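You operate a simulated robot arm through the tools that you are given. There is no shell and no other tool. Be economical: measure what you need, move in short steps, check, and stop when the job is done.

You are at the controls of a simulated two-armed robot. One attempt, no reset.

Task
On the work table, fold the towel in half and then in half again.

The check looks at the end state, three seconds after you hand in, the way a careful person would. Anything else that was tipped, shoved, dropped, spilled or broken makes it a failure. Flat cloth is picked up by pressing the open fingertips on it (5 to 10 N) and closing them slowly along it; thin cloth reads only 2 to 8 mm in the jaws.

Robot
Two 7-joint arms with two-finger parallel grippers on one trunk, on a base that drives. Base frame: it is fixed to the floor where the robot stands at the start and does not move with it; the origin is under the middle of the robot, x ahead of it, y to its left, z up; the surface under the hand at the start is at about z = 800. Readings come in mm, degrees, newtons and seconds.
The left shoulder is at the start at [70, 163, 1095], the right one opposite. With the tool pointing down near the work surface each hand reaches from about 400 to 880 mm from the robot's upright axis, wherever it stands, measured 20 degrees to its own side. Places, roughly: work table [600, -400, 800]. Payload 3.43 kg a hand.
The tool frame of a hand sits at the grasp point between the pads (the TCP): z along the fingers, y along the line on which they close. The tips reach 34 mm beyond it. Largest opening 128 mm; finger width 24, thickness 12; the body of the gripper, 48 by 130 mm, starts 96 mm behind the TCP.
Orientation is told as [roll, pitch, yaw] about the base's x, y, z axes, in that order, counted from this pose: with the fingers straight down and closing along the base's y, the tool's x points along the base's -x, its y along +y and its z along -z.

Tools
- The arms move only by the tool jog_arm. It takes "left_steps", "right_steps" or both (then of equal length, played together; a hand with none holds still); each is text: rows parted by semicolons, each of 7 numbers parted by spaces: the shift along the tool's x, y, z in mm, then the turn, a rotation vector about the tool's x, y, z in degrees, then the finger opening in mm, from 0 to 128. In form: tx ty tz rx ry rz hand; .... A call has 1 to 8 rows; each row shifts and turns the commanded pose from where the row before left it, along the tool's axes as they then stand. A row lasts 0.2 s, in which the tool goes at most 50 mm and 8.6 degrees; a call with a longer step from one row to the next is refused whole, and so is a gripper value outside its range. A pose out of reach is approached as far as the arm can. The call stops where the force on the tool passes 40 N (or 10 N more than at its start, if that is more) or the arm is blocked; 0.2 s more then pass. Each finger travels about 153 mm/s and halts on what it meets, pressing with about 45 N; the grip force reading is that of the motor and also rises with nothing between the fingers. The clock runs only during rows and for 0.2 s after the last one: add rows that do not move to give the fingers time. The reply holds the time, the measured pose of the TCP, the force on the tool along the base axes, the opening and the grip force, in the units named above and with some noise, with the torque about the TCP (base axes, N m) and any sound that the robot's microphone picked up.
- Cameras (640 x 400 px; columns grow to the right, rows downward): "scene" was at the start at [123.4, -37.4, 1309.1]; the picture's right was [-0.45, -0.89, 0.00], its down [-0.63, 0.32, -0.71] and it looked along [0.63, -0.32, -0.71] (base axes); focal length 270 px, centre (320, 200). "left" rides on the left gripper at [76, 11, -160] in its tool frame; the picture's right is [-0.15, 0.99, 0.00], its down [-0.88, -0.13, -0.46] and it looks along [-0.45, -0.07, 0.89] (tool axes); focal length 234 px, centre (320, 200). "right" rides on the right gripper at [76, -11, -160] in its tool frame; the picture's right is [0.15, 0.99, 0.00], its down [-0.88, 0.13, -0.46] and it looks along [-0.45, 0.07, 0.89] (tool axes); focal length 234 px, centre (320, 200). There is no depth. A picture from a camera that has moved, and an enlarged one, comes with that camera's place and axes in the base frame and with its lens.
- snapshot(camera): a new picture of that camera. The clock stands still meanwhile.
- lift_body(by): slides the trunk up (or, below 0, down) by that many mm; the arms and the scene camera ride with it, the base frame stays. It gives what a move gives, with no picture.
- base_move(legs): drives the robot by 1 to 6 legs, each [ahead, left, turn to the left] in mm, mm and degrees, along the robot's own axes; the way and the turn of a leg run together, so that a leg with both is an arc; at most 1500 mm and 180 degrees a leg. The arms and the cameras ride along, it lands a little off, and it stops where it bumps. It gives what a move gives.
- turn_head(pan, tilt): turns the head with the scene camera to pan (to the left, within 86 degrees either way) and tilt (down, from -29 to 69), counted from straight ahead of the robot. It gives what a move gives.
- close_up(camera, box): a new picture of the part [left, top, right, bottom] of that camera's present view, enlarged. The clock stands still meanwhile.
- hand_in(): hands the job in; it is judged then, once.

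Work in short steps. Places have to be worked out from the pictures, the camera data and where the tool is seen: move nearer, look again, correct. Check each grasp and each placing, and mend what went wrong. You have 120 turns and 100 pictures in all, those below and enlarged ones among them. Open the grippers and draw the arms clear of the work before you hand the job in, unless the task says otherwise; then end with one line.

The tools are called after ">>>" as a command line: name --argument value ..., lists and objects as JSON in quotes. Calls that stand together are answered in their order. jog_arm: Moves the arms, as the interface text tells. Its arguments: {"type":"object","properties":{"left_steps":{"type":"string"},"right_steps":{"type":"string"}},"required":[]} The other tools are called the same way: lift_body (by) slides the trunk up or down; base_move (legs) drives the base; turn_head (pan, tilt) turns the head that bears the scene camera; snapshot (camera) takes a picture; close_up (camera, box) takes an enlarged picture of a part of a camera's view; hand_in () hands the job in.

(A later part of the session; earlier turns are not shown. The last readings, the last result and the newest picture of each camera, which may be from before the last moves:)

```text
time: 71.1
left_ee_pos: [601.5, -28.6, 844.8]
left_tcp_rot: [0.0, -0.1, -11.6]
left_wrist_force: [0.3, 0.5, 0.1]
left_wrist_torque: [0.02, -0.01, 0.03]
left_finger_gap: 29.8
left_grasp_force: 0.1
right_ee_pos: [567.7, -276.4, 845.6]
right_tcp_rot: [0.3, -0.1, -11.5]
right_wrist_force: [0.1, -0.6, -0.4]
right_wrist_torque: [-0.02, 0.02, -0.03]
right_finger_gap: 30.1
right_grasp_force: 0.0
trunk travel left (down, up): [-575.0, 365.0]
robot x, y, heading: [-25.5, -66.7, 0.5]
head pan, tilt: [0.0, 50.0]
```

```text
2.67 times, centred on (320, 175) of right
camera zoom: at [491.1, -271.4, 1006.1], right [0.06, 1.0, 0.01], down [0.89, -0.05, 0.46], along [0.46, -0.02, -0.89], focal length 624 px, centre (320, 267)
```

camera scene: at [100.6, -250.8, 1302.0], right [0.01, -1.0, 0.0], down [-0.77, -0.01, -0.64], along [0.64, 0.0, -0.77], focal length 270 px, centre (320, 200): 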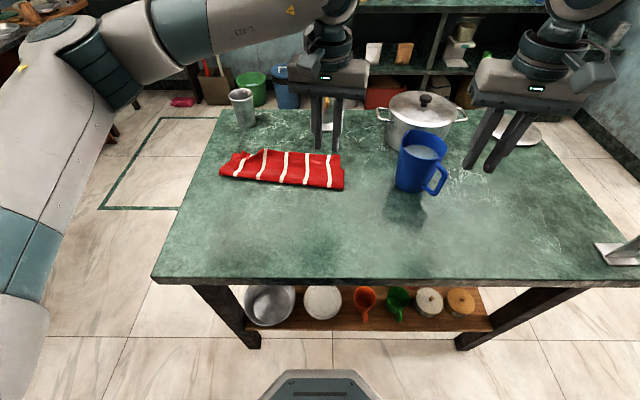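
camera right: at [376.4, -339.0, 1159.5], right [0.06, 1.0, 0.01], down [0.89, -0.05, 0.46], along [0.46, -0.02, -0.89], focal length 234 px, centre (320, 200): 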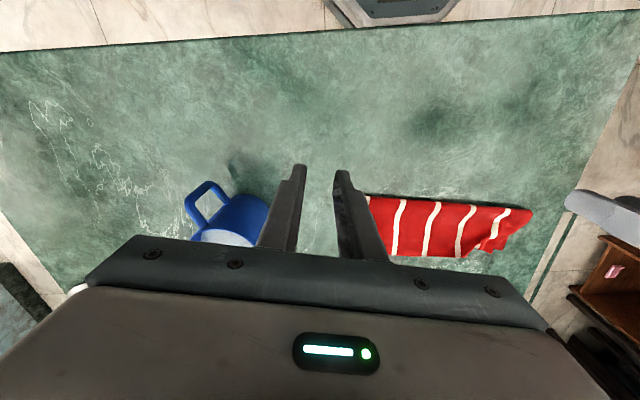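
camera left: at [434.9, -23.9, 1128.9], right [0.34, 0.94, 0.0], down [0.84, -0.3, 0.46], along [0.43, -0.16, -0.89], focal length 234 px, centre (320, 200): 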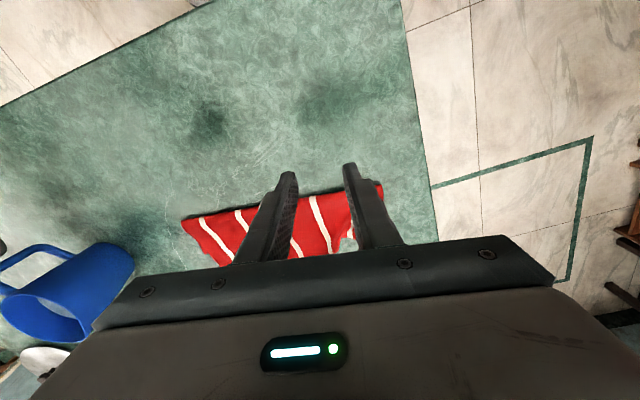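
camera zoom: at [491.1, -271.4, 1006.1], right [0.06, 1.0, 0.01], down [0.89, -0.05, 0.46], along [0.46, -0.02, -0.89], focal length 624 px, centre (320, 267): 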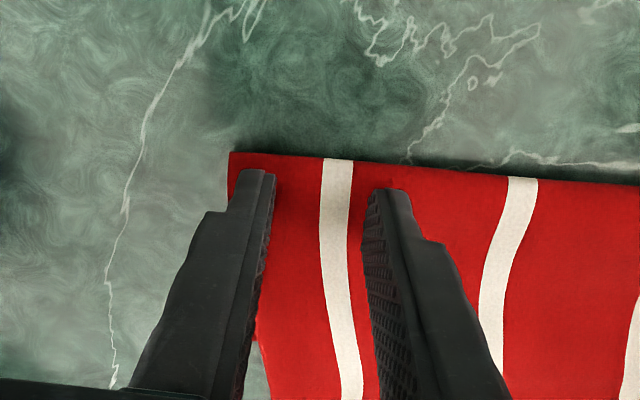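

New idea: pinch the towel on its true midline, so that pulling it toward the robot makes that line the fold and both layers trail evenly behind. On the right that line is about 25 mm inside the present fold; moving the right hand 15 mm further in, then pressing both.

>>> jog_arm --left_steps "0 0 3 0 0 0 30; 0 0 2 0 0 0 30; 0 0 0 0 0 0 30; 0 0 0 0 0 0 30" --right_steps "-8 2 0 0 0 0 30; -7 1 0 0 0 0 30; 0 0 5 0 0 0 30; 0 0 0 0 0 0 30"

```text
time: 72.1
left_ee_pos: [601.8, -29.5, 838.7]
left_tcp_rot: [-0.1, -0.1, -11.6]
left_wrist_force: [-0.2, -0.4, -0.1]
left_wrist_torque: [0.02, -0.01, -0.01]
left_finger_gap: 29.9
left_grasp_force: 0.1
right_ee_pos: [581.8, -277.0, 839.7]
right_tcp_rot: [0.4, -0.2, -11.6]
right_wrist_force: [0.1, 0.5, 0.5]
right_wrist_torque: [0.03, 0.01, 0.01]
right_finger_gap: 29.7
right_grasp_force: 0.0
trunk travel left (down, up): [-575.0, 365.0]
robot x, y, heading: [-30.3, -69.8, 0.5]
head pan, tilt: [0.0, 50.0]
```

>>> jog_arm --left_steps "0 0 1 0 0 0 30; 0 0 1 0 0 0 30; 0 0 0 0 0 0 30" --right_steps "0 0 1.5 0 0 0 30; 0 0 1 0 0 0 30; 0 0 0 0 0 0 30"

```text
time: 72.9
left_ee_pos: [601.3, -31.1, 836.9]
left_tcp_rot: [0.0, 0.0, -11.6]
left_wrist_force: [-0.3, 1.0, 1.2]
left_wrist_torque: [0.04, 0.01, 0.0]
left_finger_gap: 30.2
left_grasp_force: 0.1
right_ee_pos: [582.8, -277.6, 838.7]
right_tcp_rot: [0.5, -0.2, -11.7]
right_wrist_force: [0.6, 0.9, 1.0]
right_wrist_torque: [-0.02, -0.04, 0.02]
right_finger_gap: 30.2
right_grasp_force: 0.0
trunk travel left (down, up): [-575.0, 365.0]
robot x, y, heading: [-27.9, -63.3, 0.5]
head pan, tilt: [0.0, 50.0]
```

>>> jog_arm --left_steps "0 0 0.7 0 0 0 30; 0 0 0 0 0 0 30; 0 0 0 0 0 0 30" --right_steps "0 0 1 0 0 0 30; 0 0 0.7 0 0 0 30; 0 0 0 0 0 0 30"

```text
time: 73.7
left_ee_pos: [601.2, -31.5, 836.6]
left_tcp_rot: [0.0, -0.1, -11.6]
left_wrist_force: [-1.2, -0.6, 1.5]
left_wrist_torque: [0.04, -0.01, 0.01]
left_finger_gap: 30.1
left_grasp_force: 0.0
right_ee_pos: [581.6, -279.3, 836.9]
right_tcp_rot: [0.3, -0.1, -11.7]
right_wrist_force: [0.9, 0.4, 1.9]
right_wrist_torque: [-0.02, 0.02, -0.01]
right_finger_gap: 29.7
right_grasp_force: 0.1
trunk travel left (down, up): [-575.0, 365.0]
robot x, y, heading: [-25.9, -66.3, 0.4]
head pan, tilt: [0.0, 50.0]
```

>>> jog_arm --left_steps "0 0 0.8 0 0 0 30; 0 0 0 0 0 0 30" --right_steps "0 0 0.8 0 0 0 30; 0 0 0 0 0 0 30"

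```text
time: 74.3
left_ee_pos: [602.3, -30.8, 836.2]
left_tcp_rot: [-0.1, -0.1, -11.6]
left_wrist_force: [-1.2, 0.2, 7.5]
left_wrist_torque: [0.08, -0.02, 0.04]
left_finger_gap: 30.1
left_grasp_force: 0.0
right_ee_pos: [580.2, -278.8, 835.5]
right_tcp_rot: [0.4, -0.1, -11.8]
right_wrist_force: [0.0, -0.1, 0.3]
right_wrist_torque: [0.01, -0.02, 0.01]
right_finger_gap: 29.6
right_grasp_force: 0.1
right hand out of reach, approached as far as the arm can: row 1
trunk travel left (down, up): [-575.0, 365.0]
robot x, y, heading: [-28.3, -66.5, 0.2]
head pan, tilt: [0.0, 50.0]
```

Left is at 7.5 N; the right is at its reach limit, so I'll shift it 6 mm outward and press again.

>>> jog_arm --left_steps "0 0 0 0 0 0 30; 0 0 0 0 0 0 30; 0 0 0 0 0 0 30" --right_steps "4 -6 0 0 0 0 30; 0 0 1.5 0 0 0 30; 0 0 0 0 0 0 30"

```text
time: 75.1
left_ee_pos: [602.0, -31.5, 837.1]
left_tcp_rot: [0.1, -0.3, -11.6]
left_wrist_force: [0.1, -1.0, 8.0]
left_wrist_torque: [0.01, -0.05, -0.06]
left_finger_gap: 30.0
left_grasp_force: 0.1
right_ee_pos: [575.3, -282.6, 836.0]
right_tcp_rot: [0.4, -0.3, -11.7]
right_wrist_force: [0.0, 3.3, 9.6]
right_wrist_torque: [-0.04, 0.05, -0.03]
right_finger_gap: 28.2
right_grasp_force: 0.0
trunk travel left (down, up): [-575.0, 365.0]
robot x, y, heading: [-27.4, -68.2, 0.4]
head pan, tilt: [0.0, 50.0]
```

Both press at 8–10 N. Closing slowly.

>>> jog_arm --left_steps "0 0 0 0 0 0 26; 0 0 0 0 0 0 21; 0 0 0 0 0 0 16; 0 0 0 0 0 0 12; 0 0 0 0 0 0 8; 0 0 0 0 0 0 4; 0 0 0 0 0 0 0; 0 0 0 0 0 0 0" --right_steps "0 0 0 0 0 0 26; 0 0 0 0 0 0 21; 0 0 0 0 0 0 16; 0 0 0 0 0 0 12; 0 0 0 0 0 0 8; 0 0 0 0 0 0 4; 0 0 0 0 0 0 0; 0 0 0 0 0 0 0"

>>> jog_arm --left_steps "0 0 -8 0 0 0 0; 5 0 -15 0 0 0 0; 5 0 -15 0 0 0 0; 0 0 0 0 0 0 0" --right_steps "0 0 -8 0 0 0 0; 5 0 -15 0 0 0 0; 5 0 -15 0 0 0 0; 0 0 0 0 0 0 0"

>>> close_up --camera "scene" --box '[260, 100, 450, 219]'

```text
time: 76.9
left_ee_pos: [601.0, -29.9, 835.4]
left_tcp_rot: [0.0, -0.1, -11.6]
left_wrist_force: [0.9, 0.9, 4.2]
left_wrist_torque: [0.01, 0.0, 0.01]
left_finger_gap: 2.2
left_grasp_force: 36.8
right_ee_pos: [573.4, -283.4, 836.3]
right_tcp_rot: [0.3, -0.3, -11.7]
right_wrist_force: [0.0, -1.2, 14.2]
right_wrist_torque: [-0.11, 0.05, 0.02]
right_finger_gap: 0.2
right_grasp_force: 33.0
trunk travel left (down, up): [-575.0, 365.0]
robot x, y, heading: [-24.4, -68.5, 0.4]
head pan, tilt: [0.0, 50.0]
```

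```text
time: 77.9
left_ee_pos: [593.5, -30.0, 872.3]
left_tcp_rot: [0.0, 0.0, -11.5]
left_wrist_force: [-0.1, 0.4, 0.4]
left_wrist_torque: [-0.03, -0.02, 0.01]
left_finger_gap: 2.3
left_grasp_force: 36.9
right_ee_pos: [564.7, -282.6, 872.6]
right_tcp_rot: [0.3, 0.0, -11.8]
right_wrist_force: [0.2, 0.2, -0.5]
right_wrist_torque: [-0.02, 0.0, 0.0]
right_finger_gap: 0.0
right_grasp_force: 32.3
trunk travel left (down, up): [-575.0, 365.0]
robot x, y, heading: [-30.9, -68.0, 0.6]
head pan, tilt: [0.0, 50.0]
```

```text
3.36 times, centred on (355, 160) of scene
camera zoom: at [99.2, -67.2, 1302.0], right [0.01, -1.0, 0.0], down [-0.77, -0.01, -0.64], along [0.64, 0.0, -0.77], focal length 908 px, centre (202, 336)
```

zoom: 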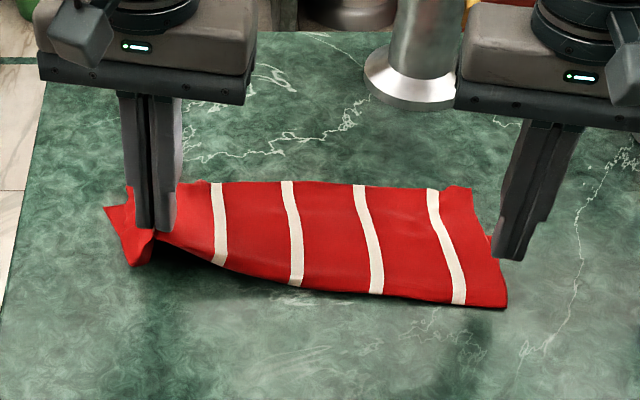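

Left is held, right slipped off its edge. I'll pull the left end toward the robot by 80 mm (it lay further away anyway), keeping low, and lift the right hand out of the way.

>>> jog_arm --left_steps "10 -2 5 0 0 0 0; 14 -3 5 0 0 0 0; 14 -3 5 0 0 0 0; 14 -3 5 0 0 0 0; 14 -3 5 0 0 0 0; 12 -2 4 0 0 0 0; 0 0 0 0 0 0 0" --right_steps "0 0 -10 0 0 0 10; 10 0 -20 0 0 0 20; 20 0 -20 0 0 0 30; 20 0 -20 0 0 0 30; 0 0 0 0 0 0 30; 0 0 0 0 0 0 30; 0 0 0 0 0 0 30"

>>> close_up --camera "scene" --box '[260, 100, 450, 219]'

>>> snapshot --camera "right"

```text
time: 79.5
left_ee_pos: [511.9, -29.6, 844.9]
left_tcp_rot: [0.1, 0.0, -11.6]
left_wrist_force: [1.0, -0.1, 0.4]
left_wrist_torque: [0.05, 0.01, -0.02]
left_finger_gap: 2.2
left_grasp_force: 37.3
right_ee_pos: [515.0, -269.7, 943.0]
right_tcp_rot: [0.2, 0.0, -11.7]
right_wrist_force: [0.9, -0.5, 0.2]
right_wrist_torque: [0.0, 0.01, 0.03]
right_finger_gap: 30.2
right_grasp_force: 0.1
trunk travel left (down, up): [-575.0, 365.0]
robot x, y, heading: [-30.0, -67.0, 0.3]
head pan, tilt: [0.0, 50.0]
```

```text
3.36 times, centred on (355, 160) of scene
camera zoom: at [99.1, -67.2, 1302.0], right [0.01, -1.0, 0.0], down [-0.77, -0.01, -0.64], along [0.64, 0.0, -0.77], focal length 908 px, centre (202, 336)
```

zoom: 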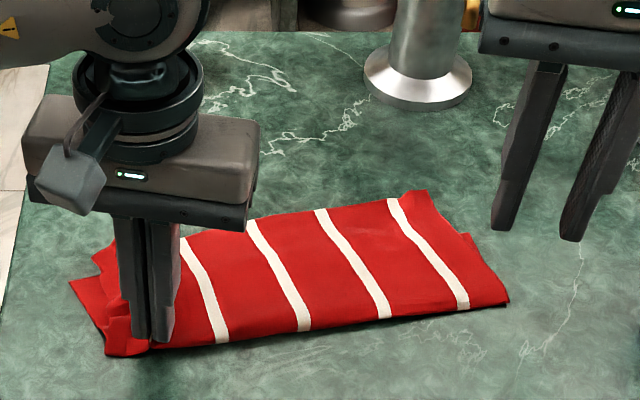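

```text
44 pictures are left
camera right: at [438.9, -266.0, 1102.7], right [0.06, 1.0, 0.01], down [0.89, -0.05, 0.46], along [0.46, -0.02, -0.89], focal length 234 px, centre (320, 200)
```

right: 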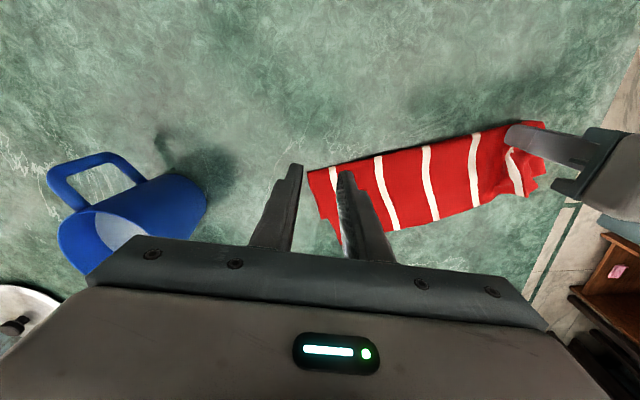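

Left pulls well. I'll lay it down and release, shift the base 45 mm left so the right hand can reach the right end's midline around (567,−256).

>>> jog_arm --left_steps "4 0 6 0 0 0 0; 0 0 0 0 0 0 10; 0 0 0 0 0 0 20; 0 0 0 0 0 0 26; 0 0 -20 0 0 0 26; 0 0 -40 0 0 0 26; 0 0 -40 0 0 0 26; 0 0 0 0 0 0 26"

>>> base_move --legs '[[0, 45, 0]]'

>>> snapshot --camera "right"

>>> close_up --camera "scene" --box '[280, 100, 470, 219]'

```text
time: 81.3
left_ee_pos: [506.7, -27.3, 938.2]
left_tcp_rot: [0.0, 0.0, -11.6]
left_wrist_force: [0.2, 0.2, -0.3]
left_wrist_torque: [-0.02, 0.02, 0.0]
left_finger_gap: 25.9
left_grasp_force: 0.1
right_ee_pos: [516.1, -270.9, 941.6]
right_tcp_rot: [0.3, 0.0, -11.7]
right_wrist_force: [-0.1, -0.1, -0.5]
right_wrist_torque: [0.0, -0.01, -0.01]
right_finger_gap: 30.4
right_grasp_force: 0.0
trunk travel left (down, up): [-575.0, 365.0]
robot x, y, heading: [-27.1, -65.6, 0.5]
head pan, tilt: [0.0, 50.0]
```

```text
time: 82.2
left_ee_pos: [506.3, 15.6, 936.8]
left_tcp_rot: [0.0, 0.0, -11.8]
left_wrist_force: [0.3, 0.0, -0.4]
left_wrist_torque: [0.01, 0.01, 0.04]
left_finger_gap: 26.3
left_grasp_force: 0.1
right_ee_pos: [515.6, -227.1, 942.0]
right_tcp_rot: [0.2, 0.0, -11.7]
right_wrist_force: [-0.5, 0.1, 0.0]
right_wrist_torque: [-0.03, -0.01, -0.02]
right_finger_gap: 29.9
right_grasp_force: 0.0
trunk travel left (down, up): [-575.0, 365.0]
robot x, y, heading: [-28.9, -21.3, 0.3]
head pan, tilt: [0.0, 50.0]
```

```text
43 pictures are left
camera right: at [438.1, -221.9, 1102.7], right [0.06, 1.0, 0.01], down [0.89, -0.05, 0.46], along [0.46, -0.02, -0.89], focal length 234 px, centre (320, 200)
```

right: 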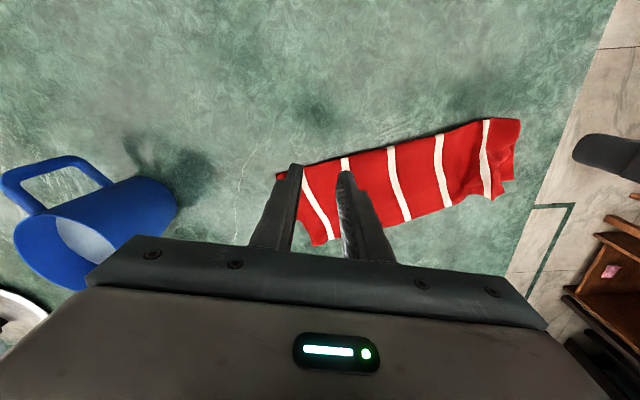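

```text
3.36 times, centred on (375, 160) of scene
camera zoom: at [98.6, -22.4, 1302.0], right [0.0, -1.0, 0.0], down [-0.77, 0.0, -0.64], along [0.64, 0.0, -0.77], focal length 908 px, centre (135, 336)
```

zoom: 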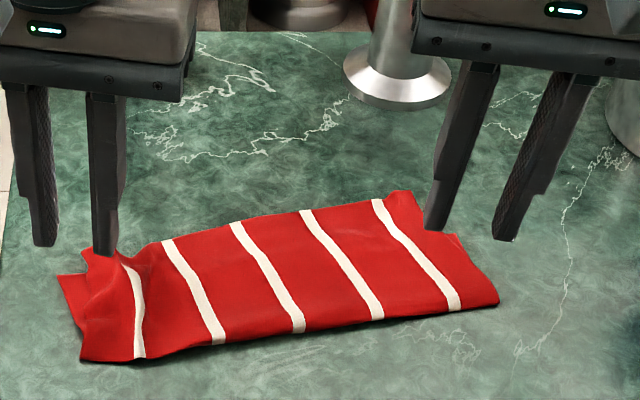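

Right end: fold corner (551,−291), bottom layer ~70 deep, top ~130, so the midline is ~27 mm in. Moving the right hand (yaw back to 0) to (572,−259).

>>> jog_arm --right_steps "0 0 0 0 0 -5.8 30; 0 0 0 0 0 -5.8 30; -20 -11 20 0 0 0 30; -20 -11 30 0 0 0 30; -17 -11 30 0 0 0 30; 0 0 18 0 0 0 30; 0 0 0 0 0 0 30"

>>> close_up --camera "right" --box '[200, 100, 440, 250]'

```text
time: 83.8
left_ee_pos: [505.6, 17.3, 937.7]
left_tcp_rot: [0.0, 0.0, -11.7]
left_wrist_force: [1.1, 0.0, 0.1]
left_wrist_torque: [0.04, 0.03, 0.03]
left_finger_gap: 26.3
left_grasp_force: 0.0
right_ee_pos: [572.9, -259.7, 844.0]
right_tcp_rot: [0.3, -0.1, -0.2]
right_wrist_force: [-1.3, 1.1, 0.6]
right_wrist_torque: [0.01, 0.02, 0.01]
right_finger_gap: 30.0
right_grasp_force: 0.0
trunk travel left (down, up): [-575.0, 365.0]
robot x, y, heading: [-26.7, -22.0, 0.6]
head pan, tilt: [0.0, 50.0]
```

```text
2.67 times, centred on (320, 175) of right
camera zoom: at [495.9, -270.2, 1004.0], right [-0.14, 0.99, 0.0], down [0.88, 0.13, 0.46], along [0.45, 0.07, -0.89], focal length 624 px, centre (320, 267)
```

zoom: 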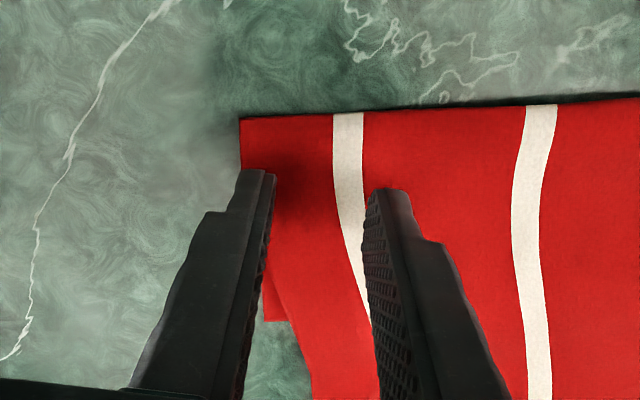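

Position is good; shifting 8 mm further onto the cloth and descending.

>>> jog_arm --right_steps "0 8 0 0 0 0 30; 0 0 4 0 0 0 30; 0 0 3 0 0 0 30; 0 0 1 0 0 0 30; 0 0 0 0 0 0 30"

```text
time: 85.0
left_ee_pos: [506.1, 16.6, 937.8]
left_tcp_rot: [0.0, 0.0, -11.7]
left_wrist_force: [0.4, -0.2, -0.6]
left_wrist_torque: [-0.02, -0.07, -0.06]
left_finger_gap: 25.7
left_grasp_force: 0.0
right_ee_pos: [571.8, -251.4, 836.7]
right_tcp_rot: [0.3, -0.1, -0.2]
right_wrist_force: [0.5, -0.4, 0.7]
right_wrist_torque: [-0.06, -0.01, -0.05]
right_finger_gap: 29.9
right_grasp_force: 0.0
trunk travel left (down, up): [-575.0, 365.0]
robot x, y, heading: [-25.2, -22.6, 0.6]
head pan, tilt: [0.0, 50.0]
```

>>> jog_arm --right_steps "0 0 1.2 0 0 0 30; 0 0 0 0 0 0 30"

```text
time: 85.6
left_ee_pos: [505.4, 17.4, 937.9]
left_tcp_rot: [0.0, 0.0, -11.6]
left_wrist_force: [0.0, 0.5, 0.4]
left_wrist_torque: [0.0, -0.01, 0.05]
left_finger_gap: 26.1
left_grasp_force: 0.1
right_ee_pos: [572.3, -251.3, 834.9]
right_tcp_rot: [0.3, -0.2, -0.2]
right_wrist_force: [1.3, 0.4, 6.3]
right_wrist_torque: [-0.11, -0.04, 0.03]
right_finger_gap: 29.4
right_grasp_force: 0.0
trunk travel left (down, up): [-575.0, 365.0]
robot x, y, heading: [-31.0, -18.7, 0.2]
head pan, tilt: [0.0, 50.0]
```

6 N on the right. Closing slowly, then a small lift.

>>> jog_arm --right_steps "0 0 0 0 0 0 26; 0 0 0 0 0 0 21; 0 0 0 0 0 0 16; 0 0 0 0 0 0 12; 0 0 0 0 0 0 8; 0 0 0 0 0 0 4; 0 0 0 0 0 0 0; 0 0 0 0 0 0 0"

>>> jog_arm --right_steps "0 0 -8 0 0 0 0; 5 0 -12 0 0 0 0; 5 0 -12 0 0 0 0; 0 0 0 0 0 0 0"

>>> close_up --camera "scene" --box '[280, 100, 470, 219]'

```text
time: 87.4
left_ee_pos: [506.6, 17.5, 937.4]
left_tcp_rot: [0.0, -0.1, -11.7]
left_wrist_force: [1.0, 0.4, -0.2]
left_wrist_torque: [-0.02, -0.03, -0.03]
left_finger_gap: 25.9
left_grasp_force: 0.0
right_ee_pos: [571.6, -252.4, 835.7]
right_tcp_rot: [0.3, -0.2, -0.2]
right_wrist_force: [0.2, -0.4, 9.0]
right_wrist_torque: [-0.08, 0.0, -0.02]
right_finger_gap: 2.3
right_grasp_force: 37.3
trunk travel left (down, up): [-575.0, 365.0]
robot x, y, heading: [-28.8, -20.5, 0.1]
head pan, tilt: [0.0, 50.0]
```

```text
time: 88.4
left_ee_pos: [506.6, 17.1, 937.3]
left_tcp_rot: [0.0, 0.0, -11.7]
left_wrist_force: [-0.1, -0.3, -0.1]
left_wrist_torque: [-0.02, 0.02, 0.0]
left_finger_gap: 26.1
left_grasp_force: 0.0
right_ee_pos: [561.0, -251.5, 867.8]
right_tcp_rot: [0.3, -0.1, -0.2]
right_wrist_force: [-0.9, 0.5, -0.5]
right_wrist_torque: [-0.02, 0.03, -0.03]
right_finger_gap: 2.3
right_grasp_force: 37.1
trunk travel left (down, up): [-575.0, 365.0]
robot x, y, heading: [-32.1, -21.7, 0.2]
head pan, tilt: [0.0, 50.0]
```

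```text
3.36 times, centred on (375, 160) of scene
camera zoom: at [98.8, -22.3, 1302.0], right [0.01, -1.0, 0.0], down [-0.77, 0.0, -0.64], along [0.64, 0.0, -0.77], focal length 908 px, centre (135, 336)
```

zoom: 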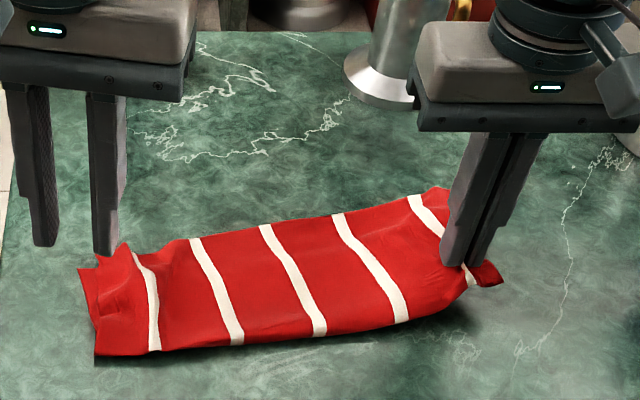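

The right end is held. Lifting a bit more so both layers hang, then pulling it toward the robot while lowering.

>>> jog_arm --right_steps "0 0 -20 0 0 0 0; 10 0 -15 0 0 0 0; 18 -2 0 0 0 0 0; 20 -2 5 0 0 0 0; 20 -2 14 0 0 0 0; 20 -2 18 0 0 0 0; 18 0 20 0 0 0 0; 8 0 8 0 0 0 0"

>>> close_up --camera "scene" --box '[280, 120, 470, 239]'

```text
time: 90.2
left_ee_pos: [504.7, 16.0, 938.5]
left_tcp_rot: [0.0, -0.1, -11.5]
left_wrist_force: [-0.3, -0.4, 0.0]
left_wrist_torque: [0.0, -0.01, 0.0]
left_finger_gap: 25.8
left_grasp_force: 0.0
right_ee_pos: [449.2, -259.9, 837.4]
right_tcp_rot: [0.2, -0.2, -0.2]
right_wrist_force: [1.6, 0.0, 6.3]
right_wrist_torque: [-0.03, -0.09, -0.03]
right_finger_gap: 1.8
right_grasp_force: 37.1
trunk travel left (down, up): [-575.0, 365.0]
robot x, y, heading: [-27.8, -22.7, 0.3]
head pan, tilt: [0.0, 50.0]
```

```text
3.36 times, centred on (375, 180) of scene
camera zoom: at [97.7, -22.1, 1302.4], right [0.01, -1.0, 0.0], down [-0.77, 0.0, -0.64], along [0.64, 0.0, -0.77], focal length 908 px, centre (135, 269)
```

zoom: 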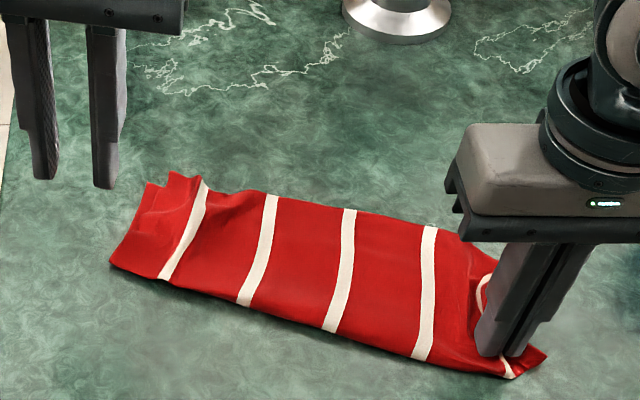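

Pulled in nicely. I'm releasing the right and raising it to view both layers' edges.

>>> jog_arm --right_steps "0 0 0 0 0 0 8; 0 0 0 0 0 0 18; 0 0 0 0 0 0 28; 0 0 -20 0 0 0 28; 0 0 -40 0 0 0 28; 0 -20 -40 0 0 0 28; 0 -40 0 0 0 0 28; 0 -40 0 0 0 0 28"

>>> close_up --camera "scene" --box '[280, 120, 470, 239]'

>>> snapshot --camera "left"

```text
time: 92.0
left_ee_pos: [505.3, 16.4, 938.5]
left_tcp_rot: [0.1, 0.0, -11.7]
left_wrist_force: [0.0, -0.8, 0.6]
left_wrist_torque: [0.01, -0.04, -0.01]
left_finger_gap: 26.0
left_grasp_force: 0.0
right_ee_pos: [446.0, -362.9, 935.8]
right_tcp_rot: [0.4, -0.1, -0.3]
right_wrist_force: [-0.5, -0.6, 1.1]
right_wrist_torque: [0.04, 0.02, -0.01]
right_finger_gap: 27.9
right_grasp_force: 0.0
trunk travel left (down, up): [-575.0, 365.0]
robot x, y, heading: [-31.0, -22.6, 0.4]
head pan, tilt: [0.0, 50.0]
```

```text
3.36 times, centred on (375, 180) of scene
camera zoom: at [97.7, -23.7, 1302.2], right [0.01, -1.0, 0.0], down [-0.77, 0.0, -0.64], along [0.64, 0.0, -0.77], focal length 908 px, centre (135, 269)
```

zoom: 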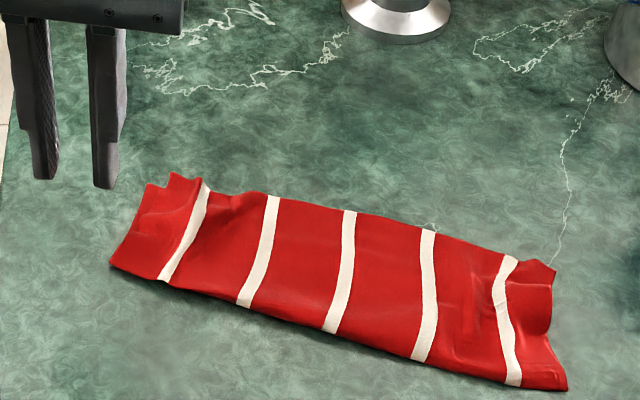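

```text
37 pictures are left
camera left: at [431.4, 42.2, 1097.9], right [0.34, 0.94, 0.0], down [0.84, -0.31, 0.46], along [0.43, -0.16, -0.89], focal length 234 px, centre (320, 200)
```

left: 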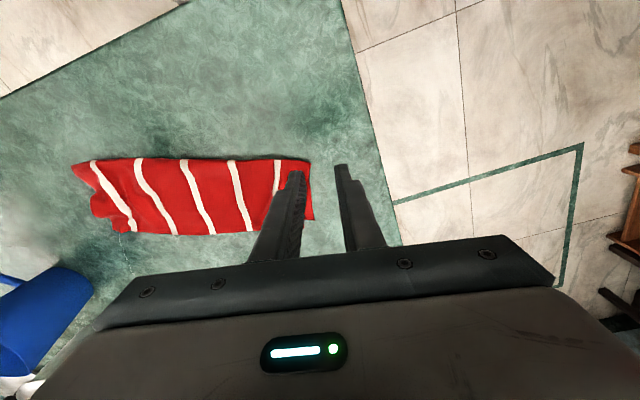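

Now it's a neat strip. Zooming to check layer alignment at both ends.

>>> close_up --camera "scene" --box '[305, 165, 375, 209]'

>>> close_up --camera "scene" --box '[385, 180, 455, 224]'

```text
9.09 times, centred on (340, 187) of scene
camera zoom: at [97.7, -23.7, 1302.2], right [0.01, -1.0, 0.0], down [-0.77, 0.0, -0.64], along [0.64, 0.0, -0.77], focal length 2456 px, centre (138, 318)
```

zoom: 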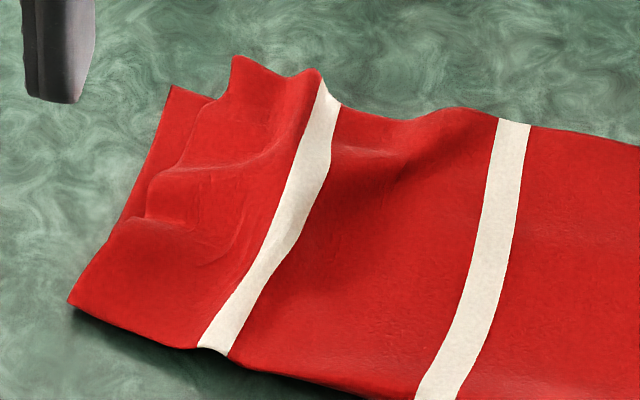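

```text
9.09 times, centred on (420, 202) of scene
camera zoom: at [97.7, -23.7, 1302.2], right [0.01, -1.0, 0.0], down [-0.77, 0.0, -0.64], along [0.64, 0.0, -0.77], focal length 2456 px, centre (-589, 182)
```

zoom: 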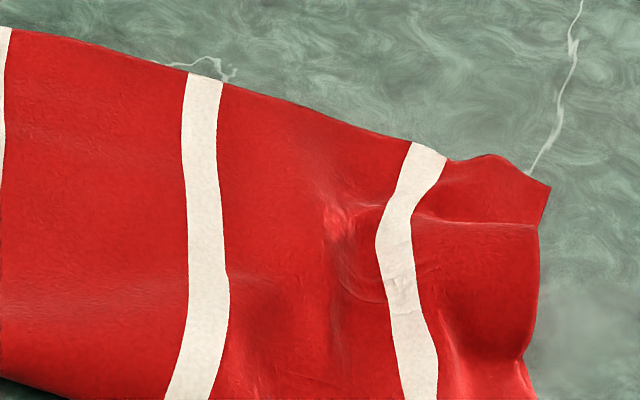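

The strip is good: right end 103 mm deep with aligned layers; at the left the top hem corner is about 19 mm too far right and 9 mm too far out. I'll pinch that hem with the left hand and place it on the bottom corner.

>>> jog_arm --left_steps "-24 -12 0 0 0 0 24; -24 -12 5 0 0 0 24; -24 -12 15 0 0 0 24; -24 -12 20 0 0 0 24; -23 -11 20 0 0 0 24; 0 0 20 0 0 0 24; 0 0 14 0 0 0 24; 0 0 0 0 0 0 24"

>>> close_up --camera "left" --box '[200, 100, 440, 250]'

```text
time: 93.8
left_ee_pos: [609.2, -66.0, 842.9]
left_tcp_rot: [0.0, 0.0, -11.7]
left_wrist_force: [0.3, -0.5, 0.5]
left_wrist_torque: [-0.01, 0.0, 0.0]
left_finger_gap: 24.4
left_grasp_force: 0.1
right_ee_pos: [447.2, -362.1, 936.4]
right_tcp_rot: [0.3, -0.1, -0.2]
right_wrist_force: [0.2, -0.1, -0.4]
right_wrist_torque: [0.0, -0.01, -0.01]
right_finger_gap: 28.1
right_grasp_force: 0.1
trunk travel left (down, up): [-575.0, 365.0]
robot x, y, heading: [-32.8, -24.1, 0.6]
head pan, tilt: [0.0, 50.0]
```

```text
2.67 times, centred on (320, 175) of left
camera zoom: at [536.0, -39.8, 1002.3], right [0.34, 0.94, 0.0], down [0.84, -0.31, 0.46], along [0.43, -0.16, -0.89], focal length 624 px, centre (320, 267)
```

zoom: 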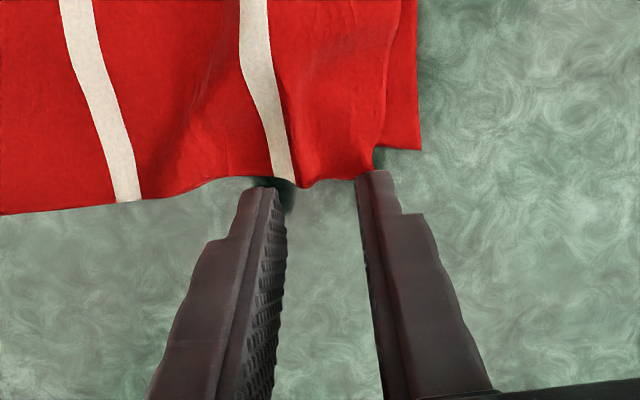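

The hem is right at the tips; moving 8 mm onto it and pressing gently.

>>> jog_arm --left_steps "8 -5 0 0 0 0 24; 0 0 3 0 0 0 24; 0 0 2.5 0 0 0 24; 0 0 1 0 0 0 24; 0 0 0 0 0 0 24"

```text
time: 95.0
left_ee_pos: [600.8, -68.7, 838.0]
left_tcp_rot: [0.0, 0.0, -11.7]
left_wrist_force: [0.2, 0.7, 0.0]
left_wrist_torque: [0.01, 0.03, 0.02]
left_finger_gap: 24.2
left_grasp_force: 0.1
right_ee_pos: [446.8, -361.9, 935.6]
right_tcp_rot: [0.3, -0.2, -0.2]
right_wrist_force: [-0.6, -0.1, -0.1]
right_wrist_torque: [0.0, 0.01, -0.03]
right_finger_gap: 28.2
right_grasp_force: 0.1
trunk travel left (down, up): [-575.0, 365.0]
robot x, y, heading: [-28.0, -21.6, 0.1]
head pan, tilt: [0.0, 50.0]
```

>>> jog_arm --left_steps "0 0 1.5 0 0 0 24; 0 0 0 0 0 0 24"

```text
time: 95.6
left_ee_pos: [601.7, -67.9, 837.2]
left_tcp_rot: [0.0, 0.0, -11.7]
left_wrist_force: [0.4, 0.2, 4.5]
left_wrist_torque: [0.1, 0.05, -0.01]
left_finger_gap: 24.3
left_grasp_force: 0.2
right_ee_pos: [446.2, -362.1, 937.0]
right_tcp_rot: [0.3, -0.1, -0.2]
right_wrist_force: [0.4, 0.0, 0.0]
right_wrist_torque: [0.02, 0.0, 0.0]
right_finger_gap: 28.0
right_grasp_force: 0.0
trunk travel left (down, up): [-575.0, 365.0]
robot x, y, heading: [-27.4, -22.8, 0.2]
head pan, tilt: [0.0, 50.0]
```

4.5 N. Closing and lifting 15 mm to see what's held.

>>> jog_arm --left_steps "0 0 0 0 0 0 20; 0 0 0 0 0 0 16; 0 0 0 0 0 0 12; 0 0 0 0 0 0 8; 0 0 0 0 0 0 4; 0 0 0 0 0 0 0; 0 0 -7 0 0 0 0; 0 0 -10 0 0 0 0"

>>> close_up --camera "left" --box '[200, 100, 440, 250]'

>>> close_up --camera "scene" --box '[300, 150, 380, 200]'

```text
time: 97.4
left_ee_pos: [600.6, -68.4, 853.7]
left_tcp_rot: [-0.1, -0.1, -11.7]
left_wrist_force: [-0.1, 0.5, 0.0]
left_wrist_torque: [0.0, 0.0, -0.02]
left_finger_gap: 2.0
left_grasp_force: 37.0
right_ee_pos: [445.5, -361.7, 936.3]
right_tcp_rot: [0.4, -0.1, -0.2]
right_wrist_force: [-1.0, 0.0, -0.5]
right_wrist_torque: [0.04, -0.01, 0.02]
right_finger_gap: 28.1
right_grasp_force: 0.2
trunk travel left (down, up): [-575.0, 365.0]
robot x, y, heading: [-28.5, -22.7, 0.2]
head pan, tilt: [0.0, 50.0]
```

```text
2.67 times, centred on (320, 175) of left
camera zoom: at [527.3, -42.2, 1012.3], right [0.34, 0.94, 0.0], down [0.84, -0.31, 0.46], along [0.43, -0.16, -0.89], focal length 624 px, centre (320, 267)
```

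zoom: 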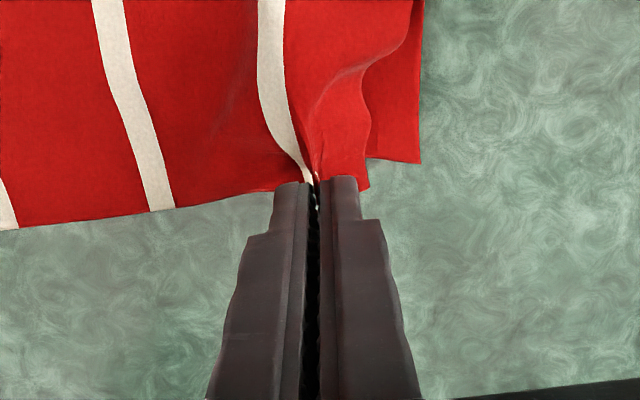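

```text
8.00 times, centred on (340, 175) of scene
camera zoom: at [98.3, -22.4, 1302.1], right [0.0, -1.0, 0.0], down [-0.77, 0.0, -0.64], along [0.64, 0.0, -0.77], focal length 2161 px, centre (160, 400)
```

zoom: 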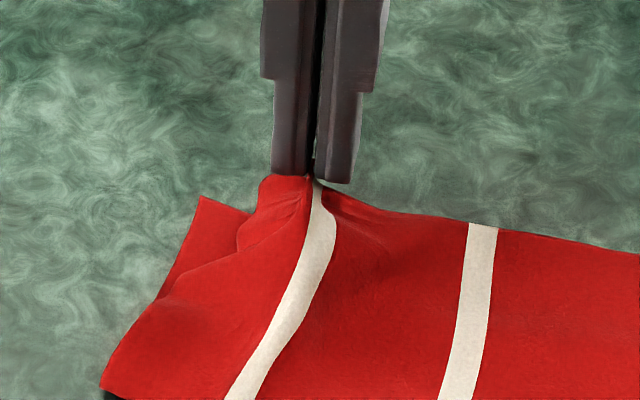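

Only the top hem is held. Moving it 12 mm left, laying it down and opening.

>>> jog_arm --left_steps "2 6 0 0 0 0 0; 2 6 6 0 0 0 0; 0 0 9 0 0 0 0; 0 0 0 0 0 0 6; 0 0 0 0 0 0 14; 0 0 0 0 0 0 24; 0 0 0 0 0 0 24; 0 0 -10 0 0 0 24"

>>> jog_arm --left_steps "0 0 -40 0 0 0 24; 0 0 -40 0 0 0 24; 20 40 0 0 0 0 24; 20 40 0 0 0 0 24; 0 0 0 0 0 0 24"

>>> close_up --camera "scene" --box '[290, 140, 450, 240]'

```text
time: 99.2
left_ee_pos: [601.1, -56.2, 848.2]
left_tcp_rot: [0.0, -0.2, -11.7]
left_wrist_force: [-0.1, -0.3, 0.4]
left_wrist_torque: [0.02, 0.01, 0.0]
left_finger_gap: 24.1
left_grasp_force: 0.1
right_ee_pos: [447.1, -361.5, 936.6]
right_tcp_rot: [0.3, -0.2, -0.1]
right_wrist_force: [-0.7, -0.1, 0.3]
right_wrist_torque: [-0.02, -0.02, 0.03]
right_finger_gap: 27.9
right_grasp_force: 0.1
trunk travel left (down, up): [-575.0, 365.0]
robot x, y, heading: [-30.5, -21.3, 0.2]
head pan, tilt: [0.0, 50.0]
```

```text
time: 100.4
left_ee_pos: [578.1, 29.5, 925.5]
left_tcp_rot: [0.0, 0.0, -11.8]
left_wrist_force: [0.0, -0.1, -0.4]
left_wrist_torque: [0.05, 0.03, -0.02]
left_finger_gap: 24.2
left_grasp_force: 0.0
right_ee_pos: [447.2, -363.7, 935.5]
right_tcp_rot: [0.3, -0.1, -0.2]
right_wrist_force: [0.5, 0.1, 0.5]
right_wrist_torque: [0.03, 0.01, -0.03]
right_finger_gap: 28.0
right_grasp_force: 0.1
trunk travel left (down, up): [-575.0, 365.0]
robot x, y, heading: [-27.5, -20.7, 0.3]
head pan, tilt: [0.0, 50.0]
```

```text
4.00 times, centred on (370, 190) of scene
camera zoom: at [99.0, -23.7, 1302.0], right [0.0, -1.0, 0.0], down [-0.77, 0.0, -0.64], along [0.64, 0.0, -0.77], focal length 1081 px, centre (120, 240)
```

zoom: 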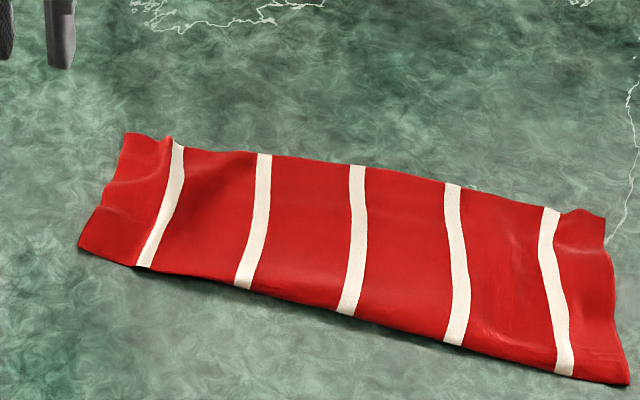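

Excellent: a clean half fold. For the second fold I'll use the left hand to bring the left end over to the right end. First raise the right hand and drive the base right so the left arm covers both ends.

>>> jog_arm --left_steps "20 0 -20 0 0 5.5 34; 20 0 -20 0 0 0 34; 0 0 0 0 0 0 34" --right_steps "10 -20 -35 0 0 0 28; 10 -20 -35 0 0 0 28; 0 0 -20 0 0 0 28"

>>> base_move --legs '[[0, -228, 0]]'

>>> close_up --camera "scene" --box '[210, 120, 402, 240]'

```text
time: 101.2
left_ee_pos: [538.9, 41.8, 965.6]
left_tcp_rot: [-0.1, -0.1, -17.1]
left_wrist_force: [0.9, 0.8, 0.1]
left_wrist_torque: [0.0, 0.01, 0.0]
left_finger_gap: 34.2
left_grasp_force: 0.1
right_ee_pos: [427.4, -400.9, 1025.7]
right_tcp_rot: [0.2, 0.0, -0.2]
right_wrist_force: [0.1, 0.0, 0.8]
right_wrist_torque: [0.0, 0.04, 0.03]
right_finger_gap: 28.2
right_grasp_force: 0.0
trunk travel left (down, up): [-575.0, 365.0]
robot x, y, heading: [-32.7, -23.3, 0.3]
head pan, tilt: [0.0, 50.0]
```

```text
time: 102.9
left_ee_pos: [539.3, -190.6, 964.7]
left_tcp_rot: [0.0, 0.0, -17.1]
left_wrist_force: [0.9, -0.1, 0.0]
left_wrist_torque: [0.01, 0.0, 0.0]
left_finger_gap: 34.0
left_grasp_force: 0.0
right_ee_pos: [428.8, -633.6, 1024.3]
right_tcp_rot: [0.3, -0.1, -0.2]
right_wrist_force: [-0.6, -0.5, 0.2]
right_wrist_torque: [-0.01, 0.0, -0.03]
right_finger_gap: 27.9
right_grasp_force: 0.0
trunk travel left (down, up): [-575.0, 365.0]
robot x, y, heading: [-31.2, -257.6, 0.2]
head pan, tilt: [0.0, 50.0]
```

```text
3.33 times, centred on (306, 180) of scene
camera zoom: at [99.9, -254.4, 1302.1], right [0.01, -1.0, 0.0], down [-0.77, 0.0, -0.64], along [0.64, 0.0, -0.77], focal length 901 px, centre (367, 267)
```

zoom: 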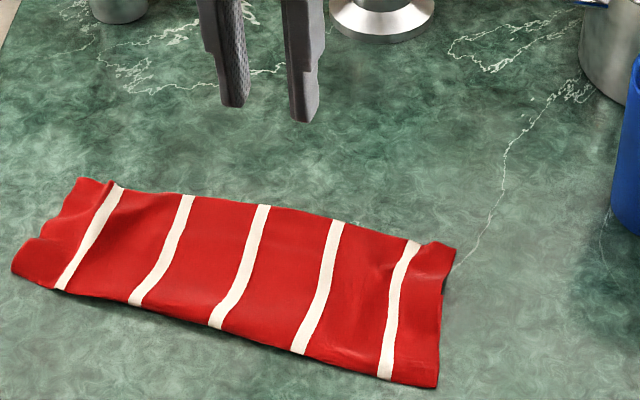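

The left end's edge midpoint is about (563,−13). Moving the left hand to (554,−42), fingers closing along the strip's length, then down close to the cloth.

>>> jog_arm --left_steps "5.9 29.4 10 0 0 0 30; 5.9 29.4 10 0 0 0 30; 5.9 29.4 10 0 0 0 30; 5.9 29.4 15 0 0 0 30; 5.9 29.4 15 0 0 0 30; 0 0 30 0 0 0 30; 0 0 30 0 0 0 30; 0 0 0 0 0 0 30"

>>> close_up --camera "left" --box '[200, 80, 456, 240]'

```text
time: 104.7
left_ee_pos: [552.7, -40.0, 843.5]
left_tcp_rot: [-0.1, -0.1, -17.3]
left_wrist_force: [-0.6, -0.2, 0.1]
left_wrist_torque: [0.01, 0.03, -0.02]
left_finger_gap: 29.9
left_grasp_force: 0.0
right_ee_pos: [428.9, -633.0, 1024.5]
right_tcp_rot: [0.3, -0.1, -0.1]
right_wrist_force: [-0.3, 0.5, -0.9]
right_wrist_torque: [0.04, 0.0, 0.02]
right_finger_gap: 28.1
right_grasp_force: 0.1
trunk travel left (down, up): [-575.0, 365.0]
robot x, y, heading: [-30.9, -255.1, 0.2]
head pan, tilt: [0.0, 50.0]
```

```text
2.50 times, centred on (328, 160) of left
camera zoom: at [482.1, -7.0, 1003.8], right [0.43, 0.9, 0.0], down [0.8, -0.38, 0.46], along [0.41, -0.2, -0.89], focal length 585 px, centre (300, 300)
```

zoom: 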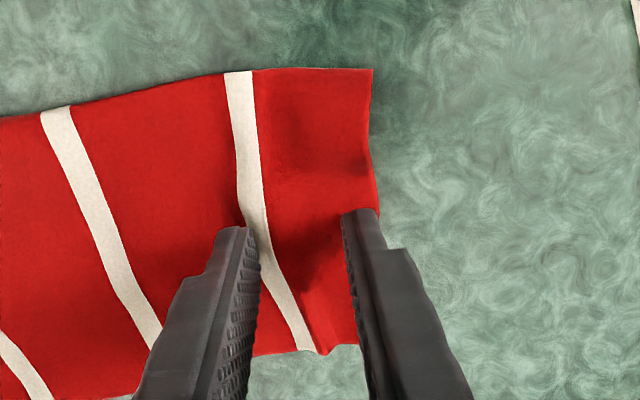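

Well placed; shifting 4 mm inward and pressing.

>>> jog_arm --left_steps "0 -4 0 0 0 0 30; 0 0 3 0 0 0 30; 0 0 3 0 0 0 30; 0 0 1 0 0 0 30; 0 0 0 0 0 0 30"

```text
time: 105.9
left_ee_pos: [552.1, -44.3, 837.5]
left_tcp_rot: [0.0, 0.0, -17.2]
left_wrist_force: [-0.1, 0.8, 1.2]
left_wrist_torque: [0.01, -0.02, 0.03]
left_finger_gap: 29.8
left_grasp_force: 0.0
right_ee_pos: [429.8, -634.0, 1023.5]
right_tcp_rot: [0.3, -0.2, -0.1]
right_wrist_force: [0.3, 0.2, -0.7]
right_wrist_torque: [0.02, 0.0, -0.01]
right_finger_gap: 28.1
right_grasp_force: 0.0
trunk travel left (down, up): [-575.0, 365.0]
robot x, y, heading: [-28.3, -251.8, 0.3]
head pan, tilt: [0.0, 50.0]
```

>>> jog_arm --left_steps "0 0 1 0 0 0 30; 0 0 1 0 0 0 30; 0 0 0 0 0 0 30"

```text
time: 106.7
left_ee_pos: [553.7, -45.6, 836.1]
left_tcp_rot: [0.0, -0.1, -17.1]
left_wrist_force: [0.7, -0.1, 7.3]
left_wrist_torque: [0.19, -0.05, -0.01]
left_finger_gap: 29.7
left_grasp_force: 0.0
right_ee_pos: [428.3, -632.8, 1024.9]
right_tcp_rot: [0.2, -0.1, -0.1]
right_wrist_force: [0.3, 0.4, -0.7]
right_wrist_torque: [-0.01, 0.0, 0.01]
right_finger_gap: 28.4
right_grasp_force: 0.1
trunk travel left (down, up): [-575.0, 365.0]
robot x, y, heading: [-27.7, -255.2, 0.3]
head pan, tilt: [0.0, 50.0]
```

7 N; pressing half a millimetre more, to take both layers, and closing slowly.

>>> jog_arm --left_steps "0 0 0.6 0 0 0 30; 0 0 0 0 0 0 26; 0 0 0 0 0 0 22; 0 0 0 0 0 0 18; 0 0 0 0 0 0 13; 0 0 0 0 0 0 8; 0 0 0 0 0 0 4; 0 0 0 0 0 0 0"

>>> jog_arm --left_steps "0 0 0 0 0 0 0; 0 0 -8 0 0 0 0; 0 -4 -15 0 0 0 0; 0 -4 -15 0 0 0 0; 0 0 0 0 0 0 0"

>>> close_up --camera "left" --box '[200, 80, 456, 240]'

>>> close_up --camera "scene" --box '[210, 120, 402, 240]'

```text
time: 108.5
left_ee_pos: [552.8, -44.0, 836.1]
left_tcp_rot: [0.1, -0.2, -17.2]
left_wrist_force: [2.0, 2.4, 23.3]
left_wrist_torque: [0.3, -0.1, 0.0]
left_finger_gap: 5.6
left_grasp_force: 40.1
right_ee_pos: [426.0, -634.4, 1027.2]
right_tcp_rot: [0.2, -0.2, -0.1]
right_wrist_force: [0.1, -0.7, 0.3]
right_wrist_torque: [-0.01, 0.0, 0.01]
right_finger_gap: 27.8
right_grasp_force: 0.0
trunk travel left (down, up): [-575.0, 365.0]
robot x, y, heading: [-30.6, -254.3, 0.2]
head pan, tilt: [0.0, 50.0]
```

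```text
time: 109.7
left_ee_pos: [552.8, -53.6, 873.2]
left_tcp_rot: [0.0, 0.0, -17.1]
left_wrist_force: [-0.1, 0.5, 0.3]
left_wrist_torque: [0.02, 0.03, 0.0]
left_finger_gap: 2.7
left_grasp_force: 37.8
right_ee_pos: [429.6, -633.7, 1024.6]
right_tcp_rot: [0.2, -0.1, -0.1]
right_wrist_force: [-0.4, -0.6, -0.5]
right_wrist_torque: [-0.03, 0.01, 0.01]
right_finger_gap: 27.9
right_grasp_force: 0.0
trunk travel left (down, up): [-575.0, 365.0]
robot x, y, heading: [-32.9, -252.6, 0.2]
head pan, tilt: [0.0, 50.0]
```

```text
2.50 times, centred on (328, 160) of left
camera zoom: at [481.5, -20.4, 1032.9], right [0.43, 0.9, 0.0], down [0.8, -0.38, 0.46], along [0.41, -0.2, -0.89], focal length 585 px, centre (300, 300)
```

zoom: 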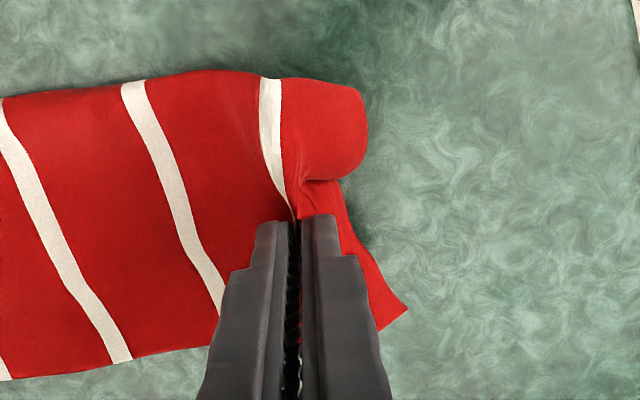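

```text
3.33 times, centred on (306, 180) of scene
camera zoom: at [99.8, -254.0, 1302.0], right [0.01, -1.0, 0.0], down [-0.77, 0.0, -0.64], along [0.64, 0.0, -0.77], focal length 901 px, centre (367, 267)
```

zoom: 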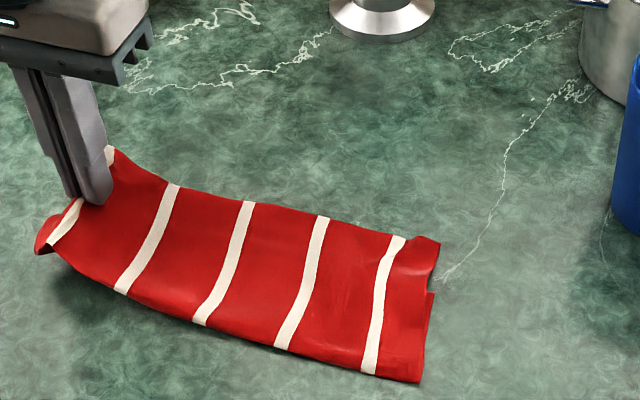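

>>> jog_arm --left_steps "0 -10 -20 0 0 0 0; 0 -10 -20 0 0 0 0; 0 0 0 0 0 0 0"

>>> close_up --camera "scene" --box '[205, 140, 285, 220]'

>>> close_up --camera "left" --box '[200, 80, 456, 240]'

```text
time: 110.5
left_ee_pos: [543.6, -71.5, 912.4]
left_tcp_rot: [0.0, 0.0, -17.1]
left_wrist_force: [-0.4, 0.5, 0.2]
left_wrist_torque: [-0.01, -0.01, 0.04]
left_finger_gap: 3.0
left_grasp_force: 37.5
right_ee_pos: [428.1, -634.4, 1025.2]
right_tcp_rot: [0.3, -0.1, 0.0]
right_wrist_force: [-0.4, 1.1, 0.2]
right_wrist_torque: [0.0, -0.03, 0.02]
right_finger_gap: 28.0
right_grasp_force: 0.1
trunk travel left (down, up): [-575.0, 365.0]
robot x, y, heading: [-28.4, -257.0, 0.3]
head pan, tilt: [0.0, 50.0]
```

```text
5.00 times, centred on (245, 180) of scene
camera zoom: at [100.0, -253.7, 1302.0], right [0.01, -1.0, 0.0], down [-0.77, 0.0, -0.64], along [0.64, 0.0, -0.77], focal length 1351 px, centre (695, 300)
```

zoom: 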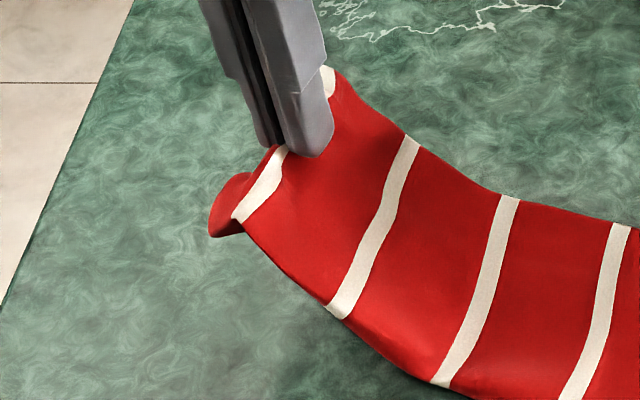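

```text
2.50 times, centred on (328, 160) of left
camera zoom: at [473.5, -39.0, 1072.8], right [0.43, 0.9, 0.0], down [0.8, -0.38, 0.46], along [0.41, -0.2, -0.89], focal length 585 px, centre (300, 300)
```

zoom: 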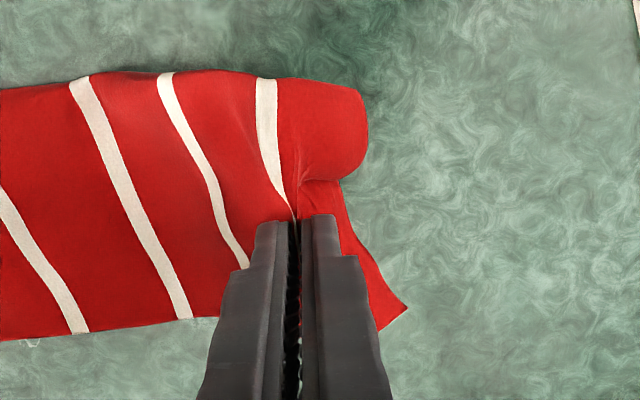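

Both layers are held together (a 3 mm stack, table bare beneath). Carrying the end over along the strip toward the right end, up then down.

>>> jog_arm --left_steps "0 -30 -15 0 0 0 0; -1 -35 -5 0 0 0 0; -1 -35 5 0 0 0 0; -1 -32 12 0 0 0 0; -1 -28 20 0 0 0 0; -1 -20 22 0 0 0 0; 0 0 0 0 0 0 0"

>>> close_up --camera "scene" --box '[210, 120, 402, 240]'

```text
time: 112.1
left_ee_pos: [495.9, -245.2, 873.8]
left_tcp_rot: [-0.1, -0.1, -17.1]
left_wrist_force: [-0.1, 0.3, -0.7]
left_wrist_torque: [-0.02, 0.0, 0.02]
left_finger_gap: 2.8
left_grasp_force: 37.3
right_ee_pos: [428.1, -634.4, 1024.8]
right_tcp_rot: [0.2, -0.1, 0.0]
right_wrist_force: [0.1, 0.5, 0.4]
right_wrist_torque: [0.0, 0.01, 0.0]
right_finger_gap: 28.0
right_grasp_force: 0.0
trunk travel left (down, up): [-575.0, 365.0]
robot x, y, heading: [-26.4, -252.4, 0.2]
head pan, tilt: [0.0, 50.0]
```

```text
3.33 times, centred on (306, 180) of scene
camera zoom: at [99.7, -253.7, 1302.1], right [0.01, -1.0, 0.0], down [-0.77, 0.0, -0.64], along [0.64, 0.0, -0.77], focal length 901 px, centre (367, 267)
```

zoom: 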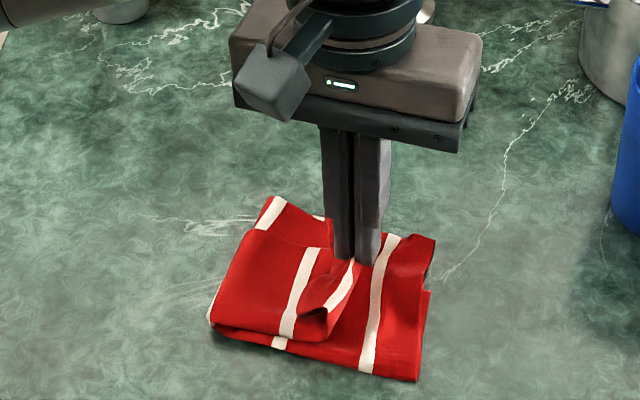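

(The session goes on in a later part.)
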